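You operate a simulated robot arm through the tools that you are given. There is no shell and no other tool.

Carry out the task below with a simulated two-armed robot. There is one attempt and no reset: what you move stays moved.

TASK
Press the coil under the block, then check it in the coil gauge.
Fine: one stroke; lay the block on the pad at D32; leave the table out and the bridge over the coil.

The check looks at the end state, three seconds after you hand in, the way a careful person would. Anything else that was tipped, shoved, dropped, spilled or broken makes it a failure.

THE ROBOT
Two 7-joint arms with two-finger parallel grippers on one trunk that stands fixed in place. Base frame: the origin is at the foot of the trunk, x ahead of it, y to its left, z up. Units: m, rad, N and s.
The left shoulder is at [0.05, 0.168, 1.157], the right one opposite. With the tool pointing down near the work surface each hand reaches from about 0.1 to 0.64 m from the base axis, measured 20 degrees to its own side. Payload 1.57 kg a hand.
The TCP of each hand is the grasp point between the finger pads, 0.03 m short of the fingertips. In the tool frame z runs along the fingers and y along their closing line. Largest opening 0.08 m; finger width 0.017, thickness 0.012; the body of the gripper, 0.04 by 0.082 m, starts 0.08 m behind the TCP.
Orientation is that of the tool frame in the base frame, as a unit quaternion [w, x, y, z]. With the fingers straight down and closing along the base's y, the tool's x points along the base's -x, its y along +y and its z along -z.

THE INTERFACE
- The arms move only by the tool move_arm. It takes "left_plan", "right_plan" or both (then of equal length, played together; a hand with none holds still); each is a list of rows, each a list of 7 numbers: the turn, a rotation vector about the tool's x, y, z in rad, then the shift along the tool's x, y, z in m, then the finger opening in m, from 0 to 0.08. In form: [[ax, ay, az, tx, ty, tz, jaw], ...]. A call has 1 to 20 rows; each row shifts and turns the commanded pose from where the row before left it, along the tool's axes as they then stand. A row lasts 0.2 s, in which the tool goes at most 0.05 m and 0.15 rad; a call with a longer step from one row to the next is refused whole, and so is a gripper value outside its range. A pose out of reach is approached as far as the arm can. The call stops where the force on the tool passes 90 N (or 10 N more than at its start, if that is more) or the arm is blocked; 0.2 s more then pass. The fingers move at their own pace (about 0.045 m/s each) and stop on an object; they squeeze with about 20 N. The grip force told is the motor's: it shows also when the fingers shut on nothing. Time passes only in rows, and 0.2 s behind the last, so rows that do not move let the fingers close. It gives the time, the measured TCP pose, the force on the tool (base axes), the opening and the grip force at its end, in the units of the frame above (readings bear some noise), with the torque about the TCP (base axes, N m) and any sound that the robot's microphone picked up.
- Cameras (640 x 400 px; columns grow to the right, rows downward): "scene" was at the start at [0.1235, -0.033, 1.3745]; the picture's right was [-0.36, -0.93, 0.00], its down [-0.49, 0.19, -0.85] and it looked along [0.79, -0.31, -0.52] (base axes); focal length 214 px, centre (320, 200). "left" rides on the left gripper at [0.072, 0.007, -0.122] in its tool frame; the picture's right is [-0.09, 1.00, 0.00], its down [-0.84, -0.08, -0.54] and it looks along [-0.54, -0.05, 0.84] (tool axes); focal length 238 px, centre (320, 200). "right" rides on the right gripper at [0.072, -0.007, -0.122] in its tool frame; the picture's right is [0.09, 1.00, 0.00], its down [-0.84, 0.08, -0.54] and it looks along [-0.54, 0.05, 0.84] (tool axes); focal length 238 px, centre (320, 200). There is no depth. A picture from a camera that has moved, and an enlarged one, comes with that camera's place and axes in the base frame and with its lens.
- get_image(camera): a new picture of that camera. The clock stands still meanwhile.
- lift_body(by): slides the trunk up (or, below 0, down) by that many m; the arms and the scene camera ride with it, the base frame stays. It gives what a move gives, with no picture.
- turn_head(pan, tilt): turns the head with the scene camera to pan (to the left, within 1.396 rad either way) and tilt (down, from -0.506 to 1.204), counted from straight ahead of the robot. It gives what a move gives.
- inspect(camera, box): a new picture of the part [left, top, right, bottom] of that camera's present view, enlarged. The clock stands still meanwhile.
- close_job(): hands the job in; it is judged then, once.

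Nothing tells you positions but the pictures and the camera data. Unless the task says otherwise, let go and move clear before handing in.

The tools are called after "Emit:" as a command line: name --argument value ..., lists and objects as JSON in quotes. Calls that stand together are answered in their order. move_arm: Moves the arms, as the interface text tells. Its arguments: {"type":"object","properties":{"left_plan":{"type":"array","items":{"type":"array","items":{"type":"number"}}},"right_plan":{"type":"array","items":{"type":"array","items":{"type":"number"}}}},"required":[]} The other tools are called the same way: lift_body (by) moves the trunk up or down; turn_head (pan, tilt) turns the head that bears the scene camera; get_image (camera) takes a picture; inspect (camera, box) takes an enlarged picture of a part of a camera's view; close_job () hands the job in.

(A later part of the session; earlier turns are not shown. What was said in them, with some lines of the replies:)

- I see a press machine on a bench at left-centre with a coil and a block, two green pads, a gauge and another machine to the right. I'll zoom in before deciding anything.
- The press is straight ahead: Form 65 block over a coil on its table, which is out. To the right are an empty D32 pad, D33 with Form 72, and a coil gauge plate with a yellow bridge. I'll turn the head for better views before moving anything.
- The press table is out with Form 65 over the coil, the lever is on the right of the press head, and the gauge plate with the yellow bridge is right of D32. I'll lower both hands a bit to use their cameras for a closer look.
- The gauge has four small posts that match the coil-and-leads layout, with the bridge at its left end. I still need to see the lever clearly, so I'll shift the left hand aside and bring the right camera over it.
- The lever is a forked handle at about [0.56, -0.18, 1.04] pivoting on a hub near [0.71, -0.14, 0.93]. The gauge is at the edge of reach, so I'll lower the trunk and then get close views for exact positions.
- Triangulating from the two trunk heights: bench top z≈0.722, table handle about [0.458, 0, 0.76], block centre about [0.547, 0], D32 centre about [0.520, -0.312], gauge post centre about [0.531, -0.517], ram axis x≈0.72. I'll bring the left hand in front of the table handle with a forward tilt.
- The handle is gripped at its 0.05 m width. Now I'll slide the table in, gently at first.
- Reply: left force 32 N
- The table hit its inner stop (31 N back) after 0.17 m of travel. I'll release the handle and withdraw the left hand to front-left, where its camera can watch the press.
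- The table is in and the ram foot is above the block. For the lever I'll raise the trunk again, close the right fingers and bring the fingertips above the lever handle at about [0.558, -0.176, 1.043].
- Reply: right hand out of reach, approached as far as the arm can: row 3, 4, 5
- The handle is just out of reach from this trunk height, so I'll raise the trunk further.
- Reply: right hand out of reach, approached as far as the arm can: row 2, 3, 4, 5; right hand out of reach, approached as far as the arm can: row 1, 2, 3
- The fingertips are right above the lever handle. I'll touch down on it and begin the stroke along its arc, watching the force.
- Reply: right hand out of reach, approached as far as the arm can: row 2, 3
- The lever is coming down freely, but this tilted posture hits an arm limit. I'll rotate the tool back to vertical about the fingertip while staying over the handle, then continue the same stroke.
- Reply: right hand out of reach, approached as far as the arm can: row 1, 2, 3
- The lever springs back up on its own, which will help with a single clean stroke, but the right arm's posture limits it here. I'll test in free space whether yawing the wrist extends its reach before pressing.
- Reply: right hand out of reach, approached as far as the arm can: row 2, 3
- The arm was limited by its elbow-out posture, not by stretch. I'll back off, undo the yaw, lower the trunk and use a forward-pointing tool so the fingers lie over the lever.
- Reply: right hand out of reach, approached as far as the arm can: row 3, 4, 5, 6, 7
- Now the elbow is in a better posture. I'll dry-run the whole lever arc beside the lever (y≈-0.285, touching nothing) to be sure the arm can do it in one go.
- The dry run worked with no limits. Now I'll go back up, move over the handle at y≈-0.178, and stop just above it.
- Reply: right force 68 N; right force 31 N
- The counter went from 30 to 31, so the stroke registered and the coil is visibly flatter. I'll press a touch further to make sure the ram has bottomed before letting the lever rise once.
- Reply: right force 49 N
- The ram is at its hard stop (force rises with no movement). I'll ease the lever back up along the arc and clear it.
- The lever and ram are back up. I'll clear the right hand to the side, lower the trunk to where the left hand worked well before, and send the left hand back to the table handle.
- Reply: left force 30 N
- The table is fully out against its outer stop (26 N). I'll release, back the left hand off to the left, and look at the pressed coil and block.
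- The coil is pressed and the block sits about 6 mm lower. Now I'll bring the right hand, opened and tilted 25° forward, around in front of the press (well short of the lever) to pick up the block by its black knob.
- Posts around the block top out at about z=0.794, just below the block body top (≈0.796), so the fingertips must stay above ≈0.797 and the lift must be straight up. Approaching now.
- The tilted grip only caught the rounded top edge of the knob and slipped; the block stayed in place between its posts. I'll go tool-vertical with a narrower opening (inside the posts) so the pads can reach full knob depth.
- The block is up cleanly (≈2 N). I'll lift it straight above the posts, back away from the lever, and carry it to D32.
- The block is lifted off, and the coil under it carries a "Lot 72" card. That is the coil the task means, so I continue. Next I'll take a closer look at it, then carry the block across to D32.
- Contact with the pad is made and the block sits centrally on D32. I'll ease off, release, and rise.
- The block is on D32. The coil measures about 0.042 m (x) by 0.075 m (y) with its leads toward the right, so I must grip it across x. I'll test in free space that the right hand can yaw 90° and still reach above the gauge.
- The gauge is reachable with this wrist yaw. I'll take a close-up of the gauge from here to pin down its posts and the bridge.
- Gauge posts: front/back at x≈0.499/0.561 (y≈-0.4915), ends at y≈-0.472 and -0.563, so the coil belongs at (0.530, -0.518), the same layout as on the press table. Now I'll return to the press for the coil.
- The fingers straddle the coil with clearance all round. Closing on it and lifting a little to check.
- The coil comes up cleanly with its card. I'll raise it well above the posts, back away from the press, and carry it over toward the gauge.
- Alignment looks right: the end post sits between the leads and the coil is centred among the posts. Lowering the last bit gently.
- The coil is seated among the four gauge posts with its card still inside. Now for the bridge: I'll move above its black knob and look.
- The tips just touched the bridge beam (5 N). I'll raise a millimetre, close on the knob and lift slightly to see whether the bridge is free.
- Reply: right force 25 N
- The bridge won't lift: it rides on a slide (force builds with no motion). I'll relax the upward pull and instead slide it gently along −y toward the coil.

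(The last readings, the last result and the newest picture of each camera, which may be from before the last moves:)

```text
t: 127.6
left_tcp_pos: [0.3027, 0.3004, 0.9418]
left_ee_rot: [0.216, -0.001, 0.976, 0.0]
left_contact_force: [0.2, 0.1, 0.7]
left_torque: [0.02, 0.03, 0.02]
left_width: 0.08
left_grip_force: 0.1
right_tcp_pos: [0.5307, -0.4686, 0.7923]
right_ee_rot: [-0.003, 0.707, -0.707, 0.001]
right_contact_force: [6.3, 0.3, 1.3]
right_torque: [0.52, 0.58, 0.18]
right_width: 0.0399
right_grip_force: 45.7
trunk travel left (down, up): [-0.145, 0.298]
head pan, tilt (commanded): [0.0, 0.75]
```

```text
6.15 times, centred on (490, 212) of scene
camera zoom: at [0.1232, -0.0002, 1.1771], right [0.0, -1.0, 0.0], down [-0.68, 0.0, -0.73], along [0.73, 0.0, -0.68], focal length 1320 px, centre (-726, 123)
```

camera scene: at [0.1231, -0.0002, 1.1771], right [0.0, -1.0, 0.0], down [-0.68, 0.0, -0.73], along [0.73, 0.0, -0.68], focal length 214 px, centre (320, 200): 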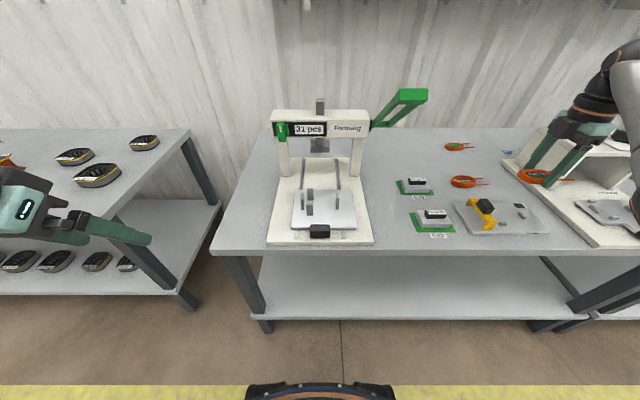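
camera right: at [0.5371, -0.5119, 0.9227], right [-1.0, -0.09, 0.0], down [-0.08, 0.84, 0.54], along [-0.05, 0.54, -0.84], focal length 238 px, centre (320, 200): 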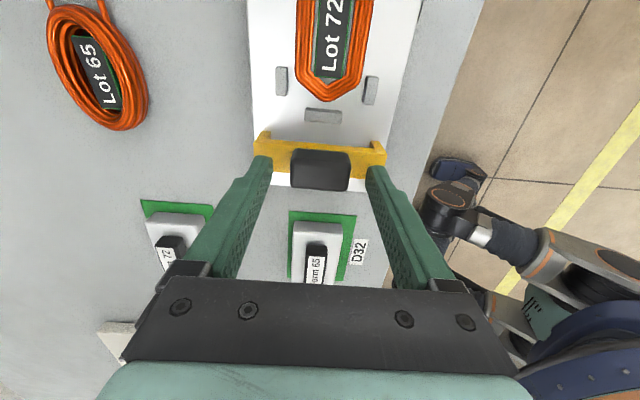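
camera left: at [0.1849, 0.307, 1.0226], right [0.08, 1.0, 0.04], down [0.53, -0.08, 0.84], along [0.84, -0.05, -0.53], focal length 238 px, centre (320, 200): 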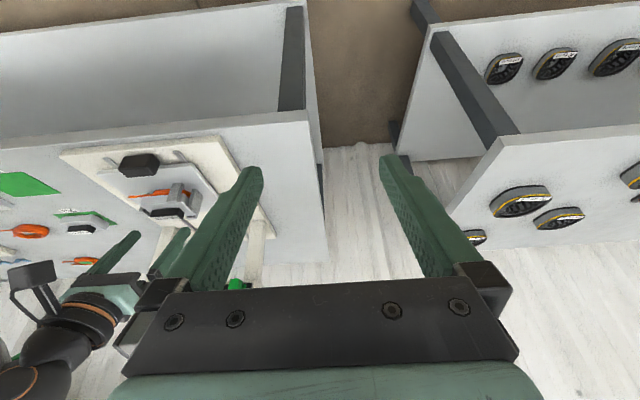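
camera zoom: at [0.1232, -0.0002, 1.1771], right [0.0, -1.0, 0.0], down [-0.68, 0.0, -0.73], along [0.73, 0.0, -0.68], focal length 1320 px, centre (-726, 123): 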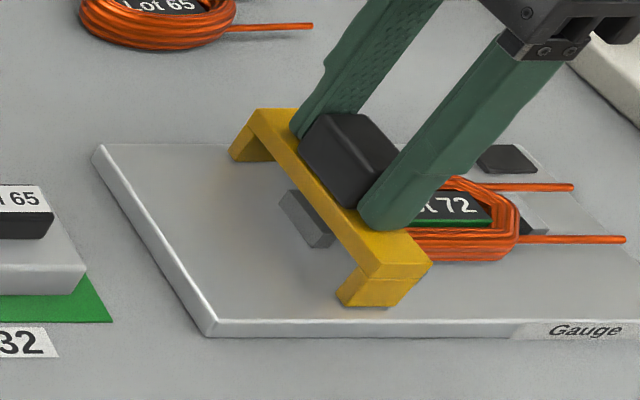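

Emit:
move_arm --right_plan '[[0, 0, 0, 0.004, 0, 0, 0.02], [0, 0, 0, 0.004, 0, 0, 0.02], [0, 0, 0, 0, 0, 0, 0.02]]'

Emit:
move_arm --right_plan '[[0, 0, 0, 0.004, 0, 0, 0.02], [0, 0, 0, 0.004, 0, 0, 0.02], [0, 0, 0, 0, 0, 0, 0.02]]'

Emit:
inspect --camera "right" --box '[230, 50, 410, 230]'

Emit:
inspect --camera "scene" --box '[440, 180, 540, 245]'

```text
t: 128.4
left_tcp_pos: [0.3016, 0.3006, 0.942]
left_ee_rot: [0.216, 0.0, 0.976, 0.0]
left_contact_force: [1.0, 0.4, 0.1]
left_torque: [-0.01, -0.03, -0.03]
left_width: 0.0799
left_grip_force: 0.1
right_tcp_pos: [0.5304, -0.4743, 0.7925]
right_ee_rot: [0.003, -0.707, 0.707, 0.0]
right_contact_force: [9.7, 1.1, 4.7]
right_torque: [0.88, -0.22, 0.2]
right_width: 0.0398
right_grip_force: 44.8
trunk travel left (down, up): [-0.145, 0.298]
head pan, tilt (commanded): [0.0, 0.75]
```

```text
t: 129.2
left_tcp_pos: [0.3004, 0.3, 0.9413]
left_ee_rot: [0.217, 0.0, 0.976, 0.001]
left_contact_force: [-0.2, 0.1, 0.0]
left_torque: [-0.02, 0.04, 0.01]
left_width: 0.0798
left_grip_force: 0.1
right_tcp_pos: [0.5298, -0.4832, 0.7927]
right_ee_rot: [0.002, -0.707, 0.707, -0.002]
right_contact_force: [15.2, 1.5, 7.9]
right_torque: [0.78, 0.17, 0.08]
right_width: 0.0397
right_grip_force: 45.0
trunk travel left (down, up): [-0.145, 0.298]
head pan, tilt (commanded): [0.0, 0.75]
```

```text
2.22 times, centred on (320, 140) of right
camera zoom: at [0.5371, -0.5558, 0.9142], right [-1.0, -0.09, 0.0], down [-0.08, 0.84, 0.54], along [-0.05, 0.54, -0.84], focal length 530 px, centre (320, 333)
```

zoom: 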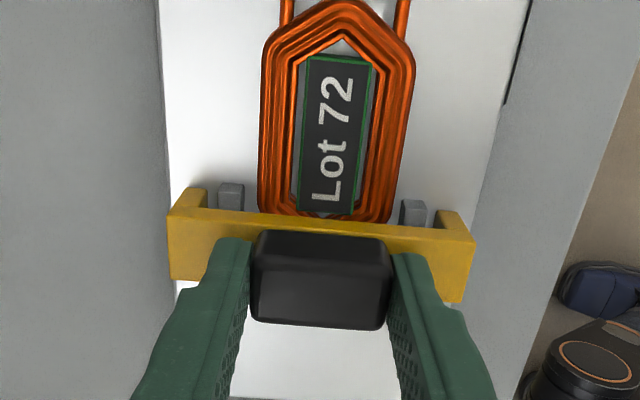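

```text
6.15 times, centred on (490, 212) of scene
camera zoom: at [0.1233, 0.0002, 1.1771], right [0.0, -1.0, 0.0], down [-0.68, 0.0, -0.73], along [0.73, 0.0, -0.68], focal length 1320 px, centre (-726, 123)
```

zoom: 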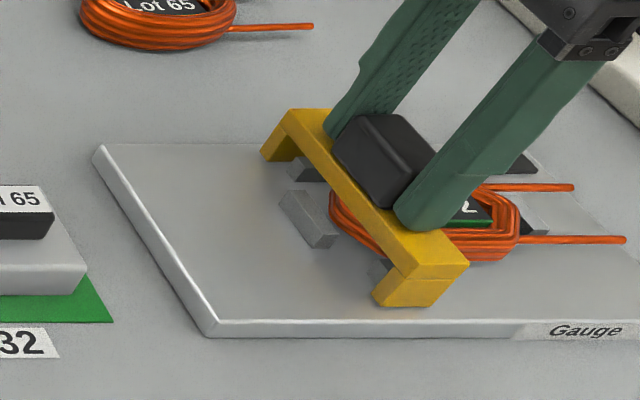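

The pressed coil passes under the bridge with no bump. I'll trim the small sideways load and slide on to the coil's centre.

Emit:
move_arm --right_plan '[[0, 0, 0, 0.003, -0.0012, -0.0005, 0.02], [0, 0, 0, 0.005, 0, 0, 0.02], [0, 0, 0, 0.005, 0, 0, 0.02], [0, 0, 0, 0, 0, 0, 0.02]]'

Emit:
move_arm --right_plan '[[0, 0, 0, 0.005, -0.0005, 0, 0.02], [0, 0, 0, 0.005, 0, 0, 0.02], [0, 0, 0, 0.004, 0, 0, 0.02], [0, 0, 0, 0, 0, 0, 0.02]]'

Emit:
inspect --camera "right" --box '[230, 20, 410, 230]'

Emit:
inspect --camera "scene" --box '[440, 180, 540, 245]'

```text
t: 130.2
left_tcp_pos: [0.3017, 0.3, 0.9405]
left_ee_rot: [0.216, 0.0, 0.976, 0.0]
left_contact_force: [0.7, -0.4, -0.6]
left_torque: [0.02, -0.01, -0.01]
left_width: 0.0799
left_grip_force: 0.1
right_tcp_pos: [0.5296, -0.4978, 0.7929]
right_ee_rot: [0.0, -0.706, 0.708, 0.0]
right_contact_force: [3.8, 0.7, 8.1]
right_torque: [0.41, 0.47, 0.28]
right_width: 0.0399
right_grip_force: 45.1
trunk travel left (down, up): [-0.145, 0.298]
head pan, tilt (commanded): [0.0, 0.75]
```

```text
t: 131.2
left_tcp_pos: [0.3005, 0.3014, 0.9416]
left_ee_rot: [0.217, -0.001, 0.976, 0.0]
left_contact_force: [0.1, 1.0, 0.5]
left_torque: [0.06, -0.01, 0.0]
left_width: 0.08
left_grip_force: 0.0
right_tcp_pos: [0.5294, -0.5111, 0.7915]
right_ee_rot: [0.0, -0.706, 0.708, 0.0]
right_contact_force: [-8.8, 0.8, 4.2]
right_torque: [-0.05, -0.14, 0.39]
right_width: 0.0396
right_grip_force: 44.9
trunk travel left (down, up): [-0.145, 0.298]
head pan, tilt (commanded): [0.0, 0.75]
```

```text
1.90 times, centred on (320, 125) of right
camera zoom: at [0.5376, -0.5834, 0.9142], right [-1.0, -0.09, 0.0], down [-0.07, 0.84, 0.54], along [-0.05, 0.54, -0.84], focal length 454 px, centre (320, 343)
```

zoom: 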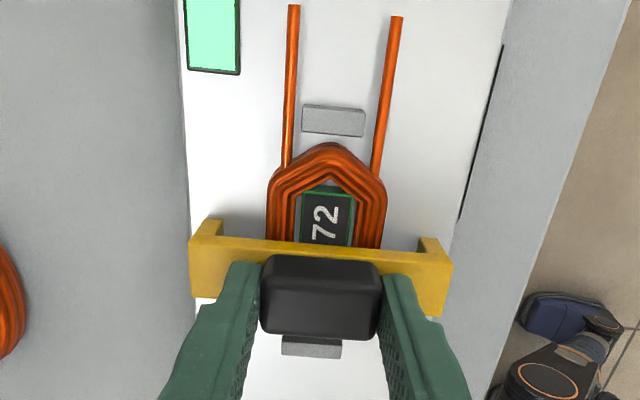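

```text
6.15 times, centred on (490, 212) of scene
camera zoom: at [0.1217, 0.0002, 1.1773], right [0.0, -1.0, 0.0], down [-0.68, 0.0, -0.73], along [0.73, 0.0, -0.68], focal length 1320 px, centre (-726, 123)
```

zoom: 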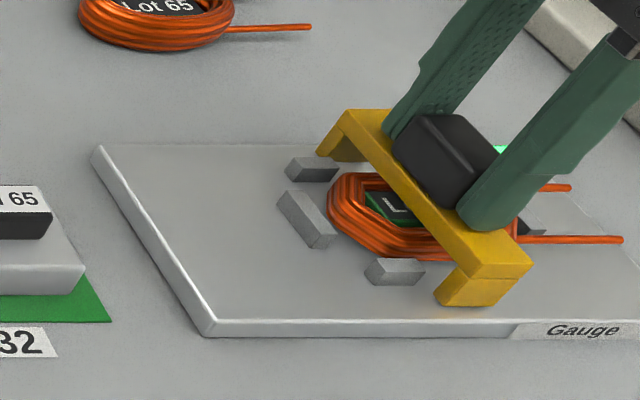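

The gauge's indicator has lit green with the bridge over the coil. I'll release the knob, rise straight up and verify the light stays on.

Emit:
move_arm --right_plan '[[0, 0, 0, 0, 0.0007, -0.0005, 0.02], [0, 0, 0, 0, 0, 0, 0.06], [0, 0, 0, 0, 0, 0, 0.06], [0, 0, 0, 0, 0, 0, 0.06], [0, 0, 0, 0, 0, -0.01, 0.06], [0, 0, 0, 0, 0, -0.03, 0.06], [0, 0, 0, 0, 0, -0.04, 0.06], [0, 0, 0, 0, 0, -0.04, 0.06], [0, 0, 0, 0, 0, 0, 0.06]]'

Emit:
get_image --camera "right"

Emit:
inspect --camera "scene" --box '[430, 170, 560, 250]'

Emit:
get_image --camera "scene"

```text
t: 133.2
left_tcp_pos: [0.3013, 0.3005, 0.9428]
left_ee_rot: [0.216, 0.001, 0.976, -0.001]
left_contact_force: [0.0, -0.3, 0.7]
left_torque: [-0.02, -0.02, 0.0]
left_width: 0.08
left_grip_force: 0.1
right_tcp_pos: [0.5304, -0.5115, 0.9103]
right_ee_rot: [0.0, -0.707, 0.708, 0.0]
right_contact_force: [0.3, 0.3, -0.6]
right_torque: [0.02, -0.01, 0.01]
right_width: 0.0598
right_grip_force: 0.1
trunk travel left (down, up): [-0.145, 0.298]
head pan, tilt (commanded): [0.0, 0.75]
```

```text
taken
camera right: at [0.5381, -0.5841, 1.0331], right [-1.0, -0.09, 0.0], down [-0.08, 0.84, 0.54], along [-0.05, 0.54, -0.84], focal length 238 px, centre (320, 200)
```

right: 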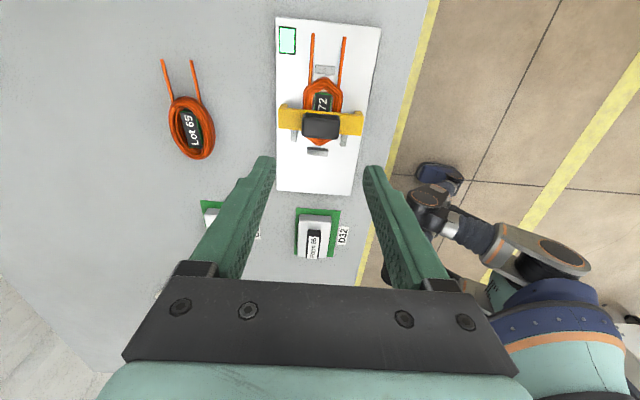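

```text
4.92 times, centred on (495, 210) of scene
camera zoom: at [0.1227, -0.0002, 1.1771], right [0.0, -1.0, 0.0], down [-0.68, 0.0, -0.73], along [0.73, 0.0, -0.68], focal length 1056 px, centre (-542, 151)
```

zoom: 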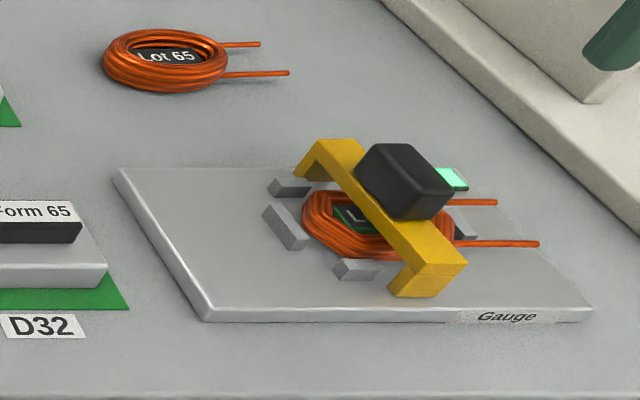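

```text
taken
camera scene: at [0.1227, -0.0002, 1.1771], right [0.0, -1.0, 0.0], down [-0.68, 0.0, -0.73], along [0.73, 0.0, -0.68], focal length 214 px, centre (320, 200)
```

scene: 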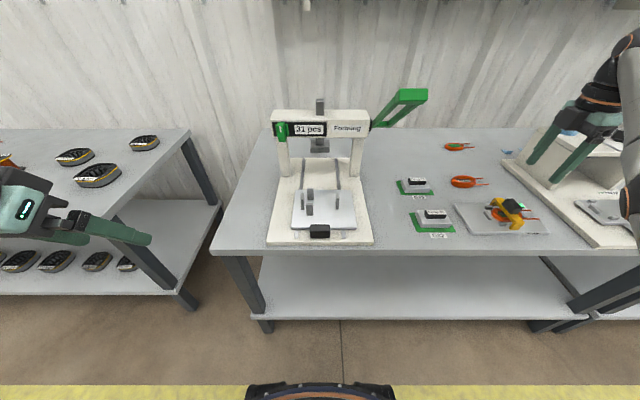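

The green light stays on with the bridge released over the coil. I'll withdraw the right hand clear and do a last check of the whole bench.

Emit:
move_arm --right_plan '[[0, 0, 0, 0, 0.04, -0.01, 0.06], [0, 0, 0, 0, 0.04, -0.01, 0.06], [0, 0, 0, 0, 0.04, -0.01, 0.06], [0, 0, 0, 0, 0.04, -0.01, 0.06], [0, 0, 0, 0, 0, 0, 0.06]]'

Emit:
inspect --camera "scene" --box '[210, 80, 440, 260]'

Emit:
inspect --camera "scene" --box '[380, 130, 600, 260]'

```text
t: 134.4
left_tcp_pos: [0.3019, 0.2995, 0.9424]
left_ee_rot: [0.217, 0.0, 0.976, 0.0]
left_contact_force: [0.0, -0.1, -0.5]
left_torque: [0.01, 0.03, 0.02]
left_width: 0.0798
left_grip_force: 0.1
right_tcp_pos: [0.3706, -0.5105, 0.9551]
right_ee_rot: [0.002, -0.706, 0.708, -0.001]
right_contact_force: [0.8, -0.3, 0.4]
right_torque: [-0.01, -0.01, 0.02]
right_width: 0.0603
right_grip_force: 0.1
right hand out of reach, approached as far as the arm can: row 1
trunk travel left (down, up): [-0.145, 0.298]
head pan, tilt (commanded): [0.0, 0.75]
```

```text
2.22 times, centred on (325, 170) of scene
camera zoom: at [0.1226, -0.0003, 1.1771], right [0.0, -1.0, 0.0], down [-0.68, 0.0, -0.73], along [0.73, 0.0, -0.68], focal length 477 px, centre (309, 267)
```

zoom: 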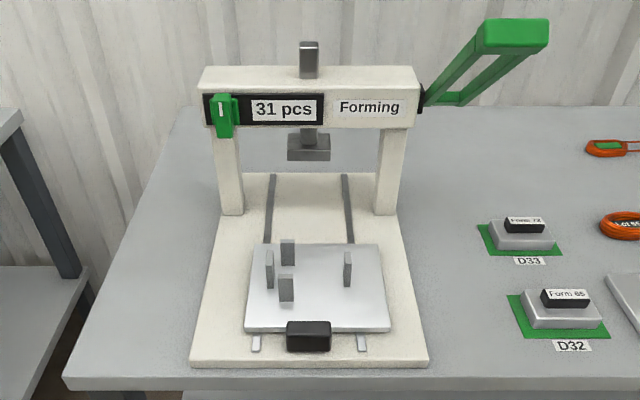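

```text
2.91 times, centred on (490, 195) of scene
camera zoom: at [0.1226, -0.0003, 1.1771], right [0.0, -1.0, 0.0], down [-0.68, 0.0, -0.73], along [0.73, 0.0, -0.68], focal length 624 px, centre (-174, 214)
```

zoom: 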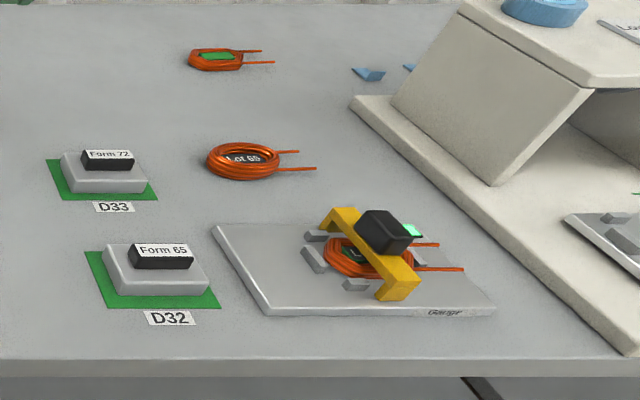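

Everything is in its end state: the counter reads 31 (one stroke), the lever is up, the table is fully out, and Form 65 lies on D32. The pressed coil sits in the gauge with the bridge over it and the green light on. Both hands are clear, so I'm handing in.

Emit:
close_job

```text
The job is handed in.
```

The coil was pressed in one stroke and checked in the gauge, whose indicator turned green. The job is handed in.

- **Press:** the counter went from 30 to 31 pcs and the lever sprang back up. An earlier attempt pushed the lever only partway before I ran out of reach; it did not press the coil or change the counter.
- **Block:** Form 65 lies on the pad at D32. My first grip slipped off its knob, but the block stayed in place between its posts.
- **Gauge:** the coil sits between the four gauge posts with its card still inside, and the bridge is over it. The light was still green after I let go.
- **Table:** it is pulled out to its outer stop.

Once the block was off, the coil's card turned out to read "Lot 72", while the block on it was Form 65. I could not see the card before pressing. I took the task literally and pressed the coil with the block that was on it. If Lot 72 was meant to be pressed with Form 72, which is on D33, that was the wrong block.
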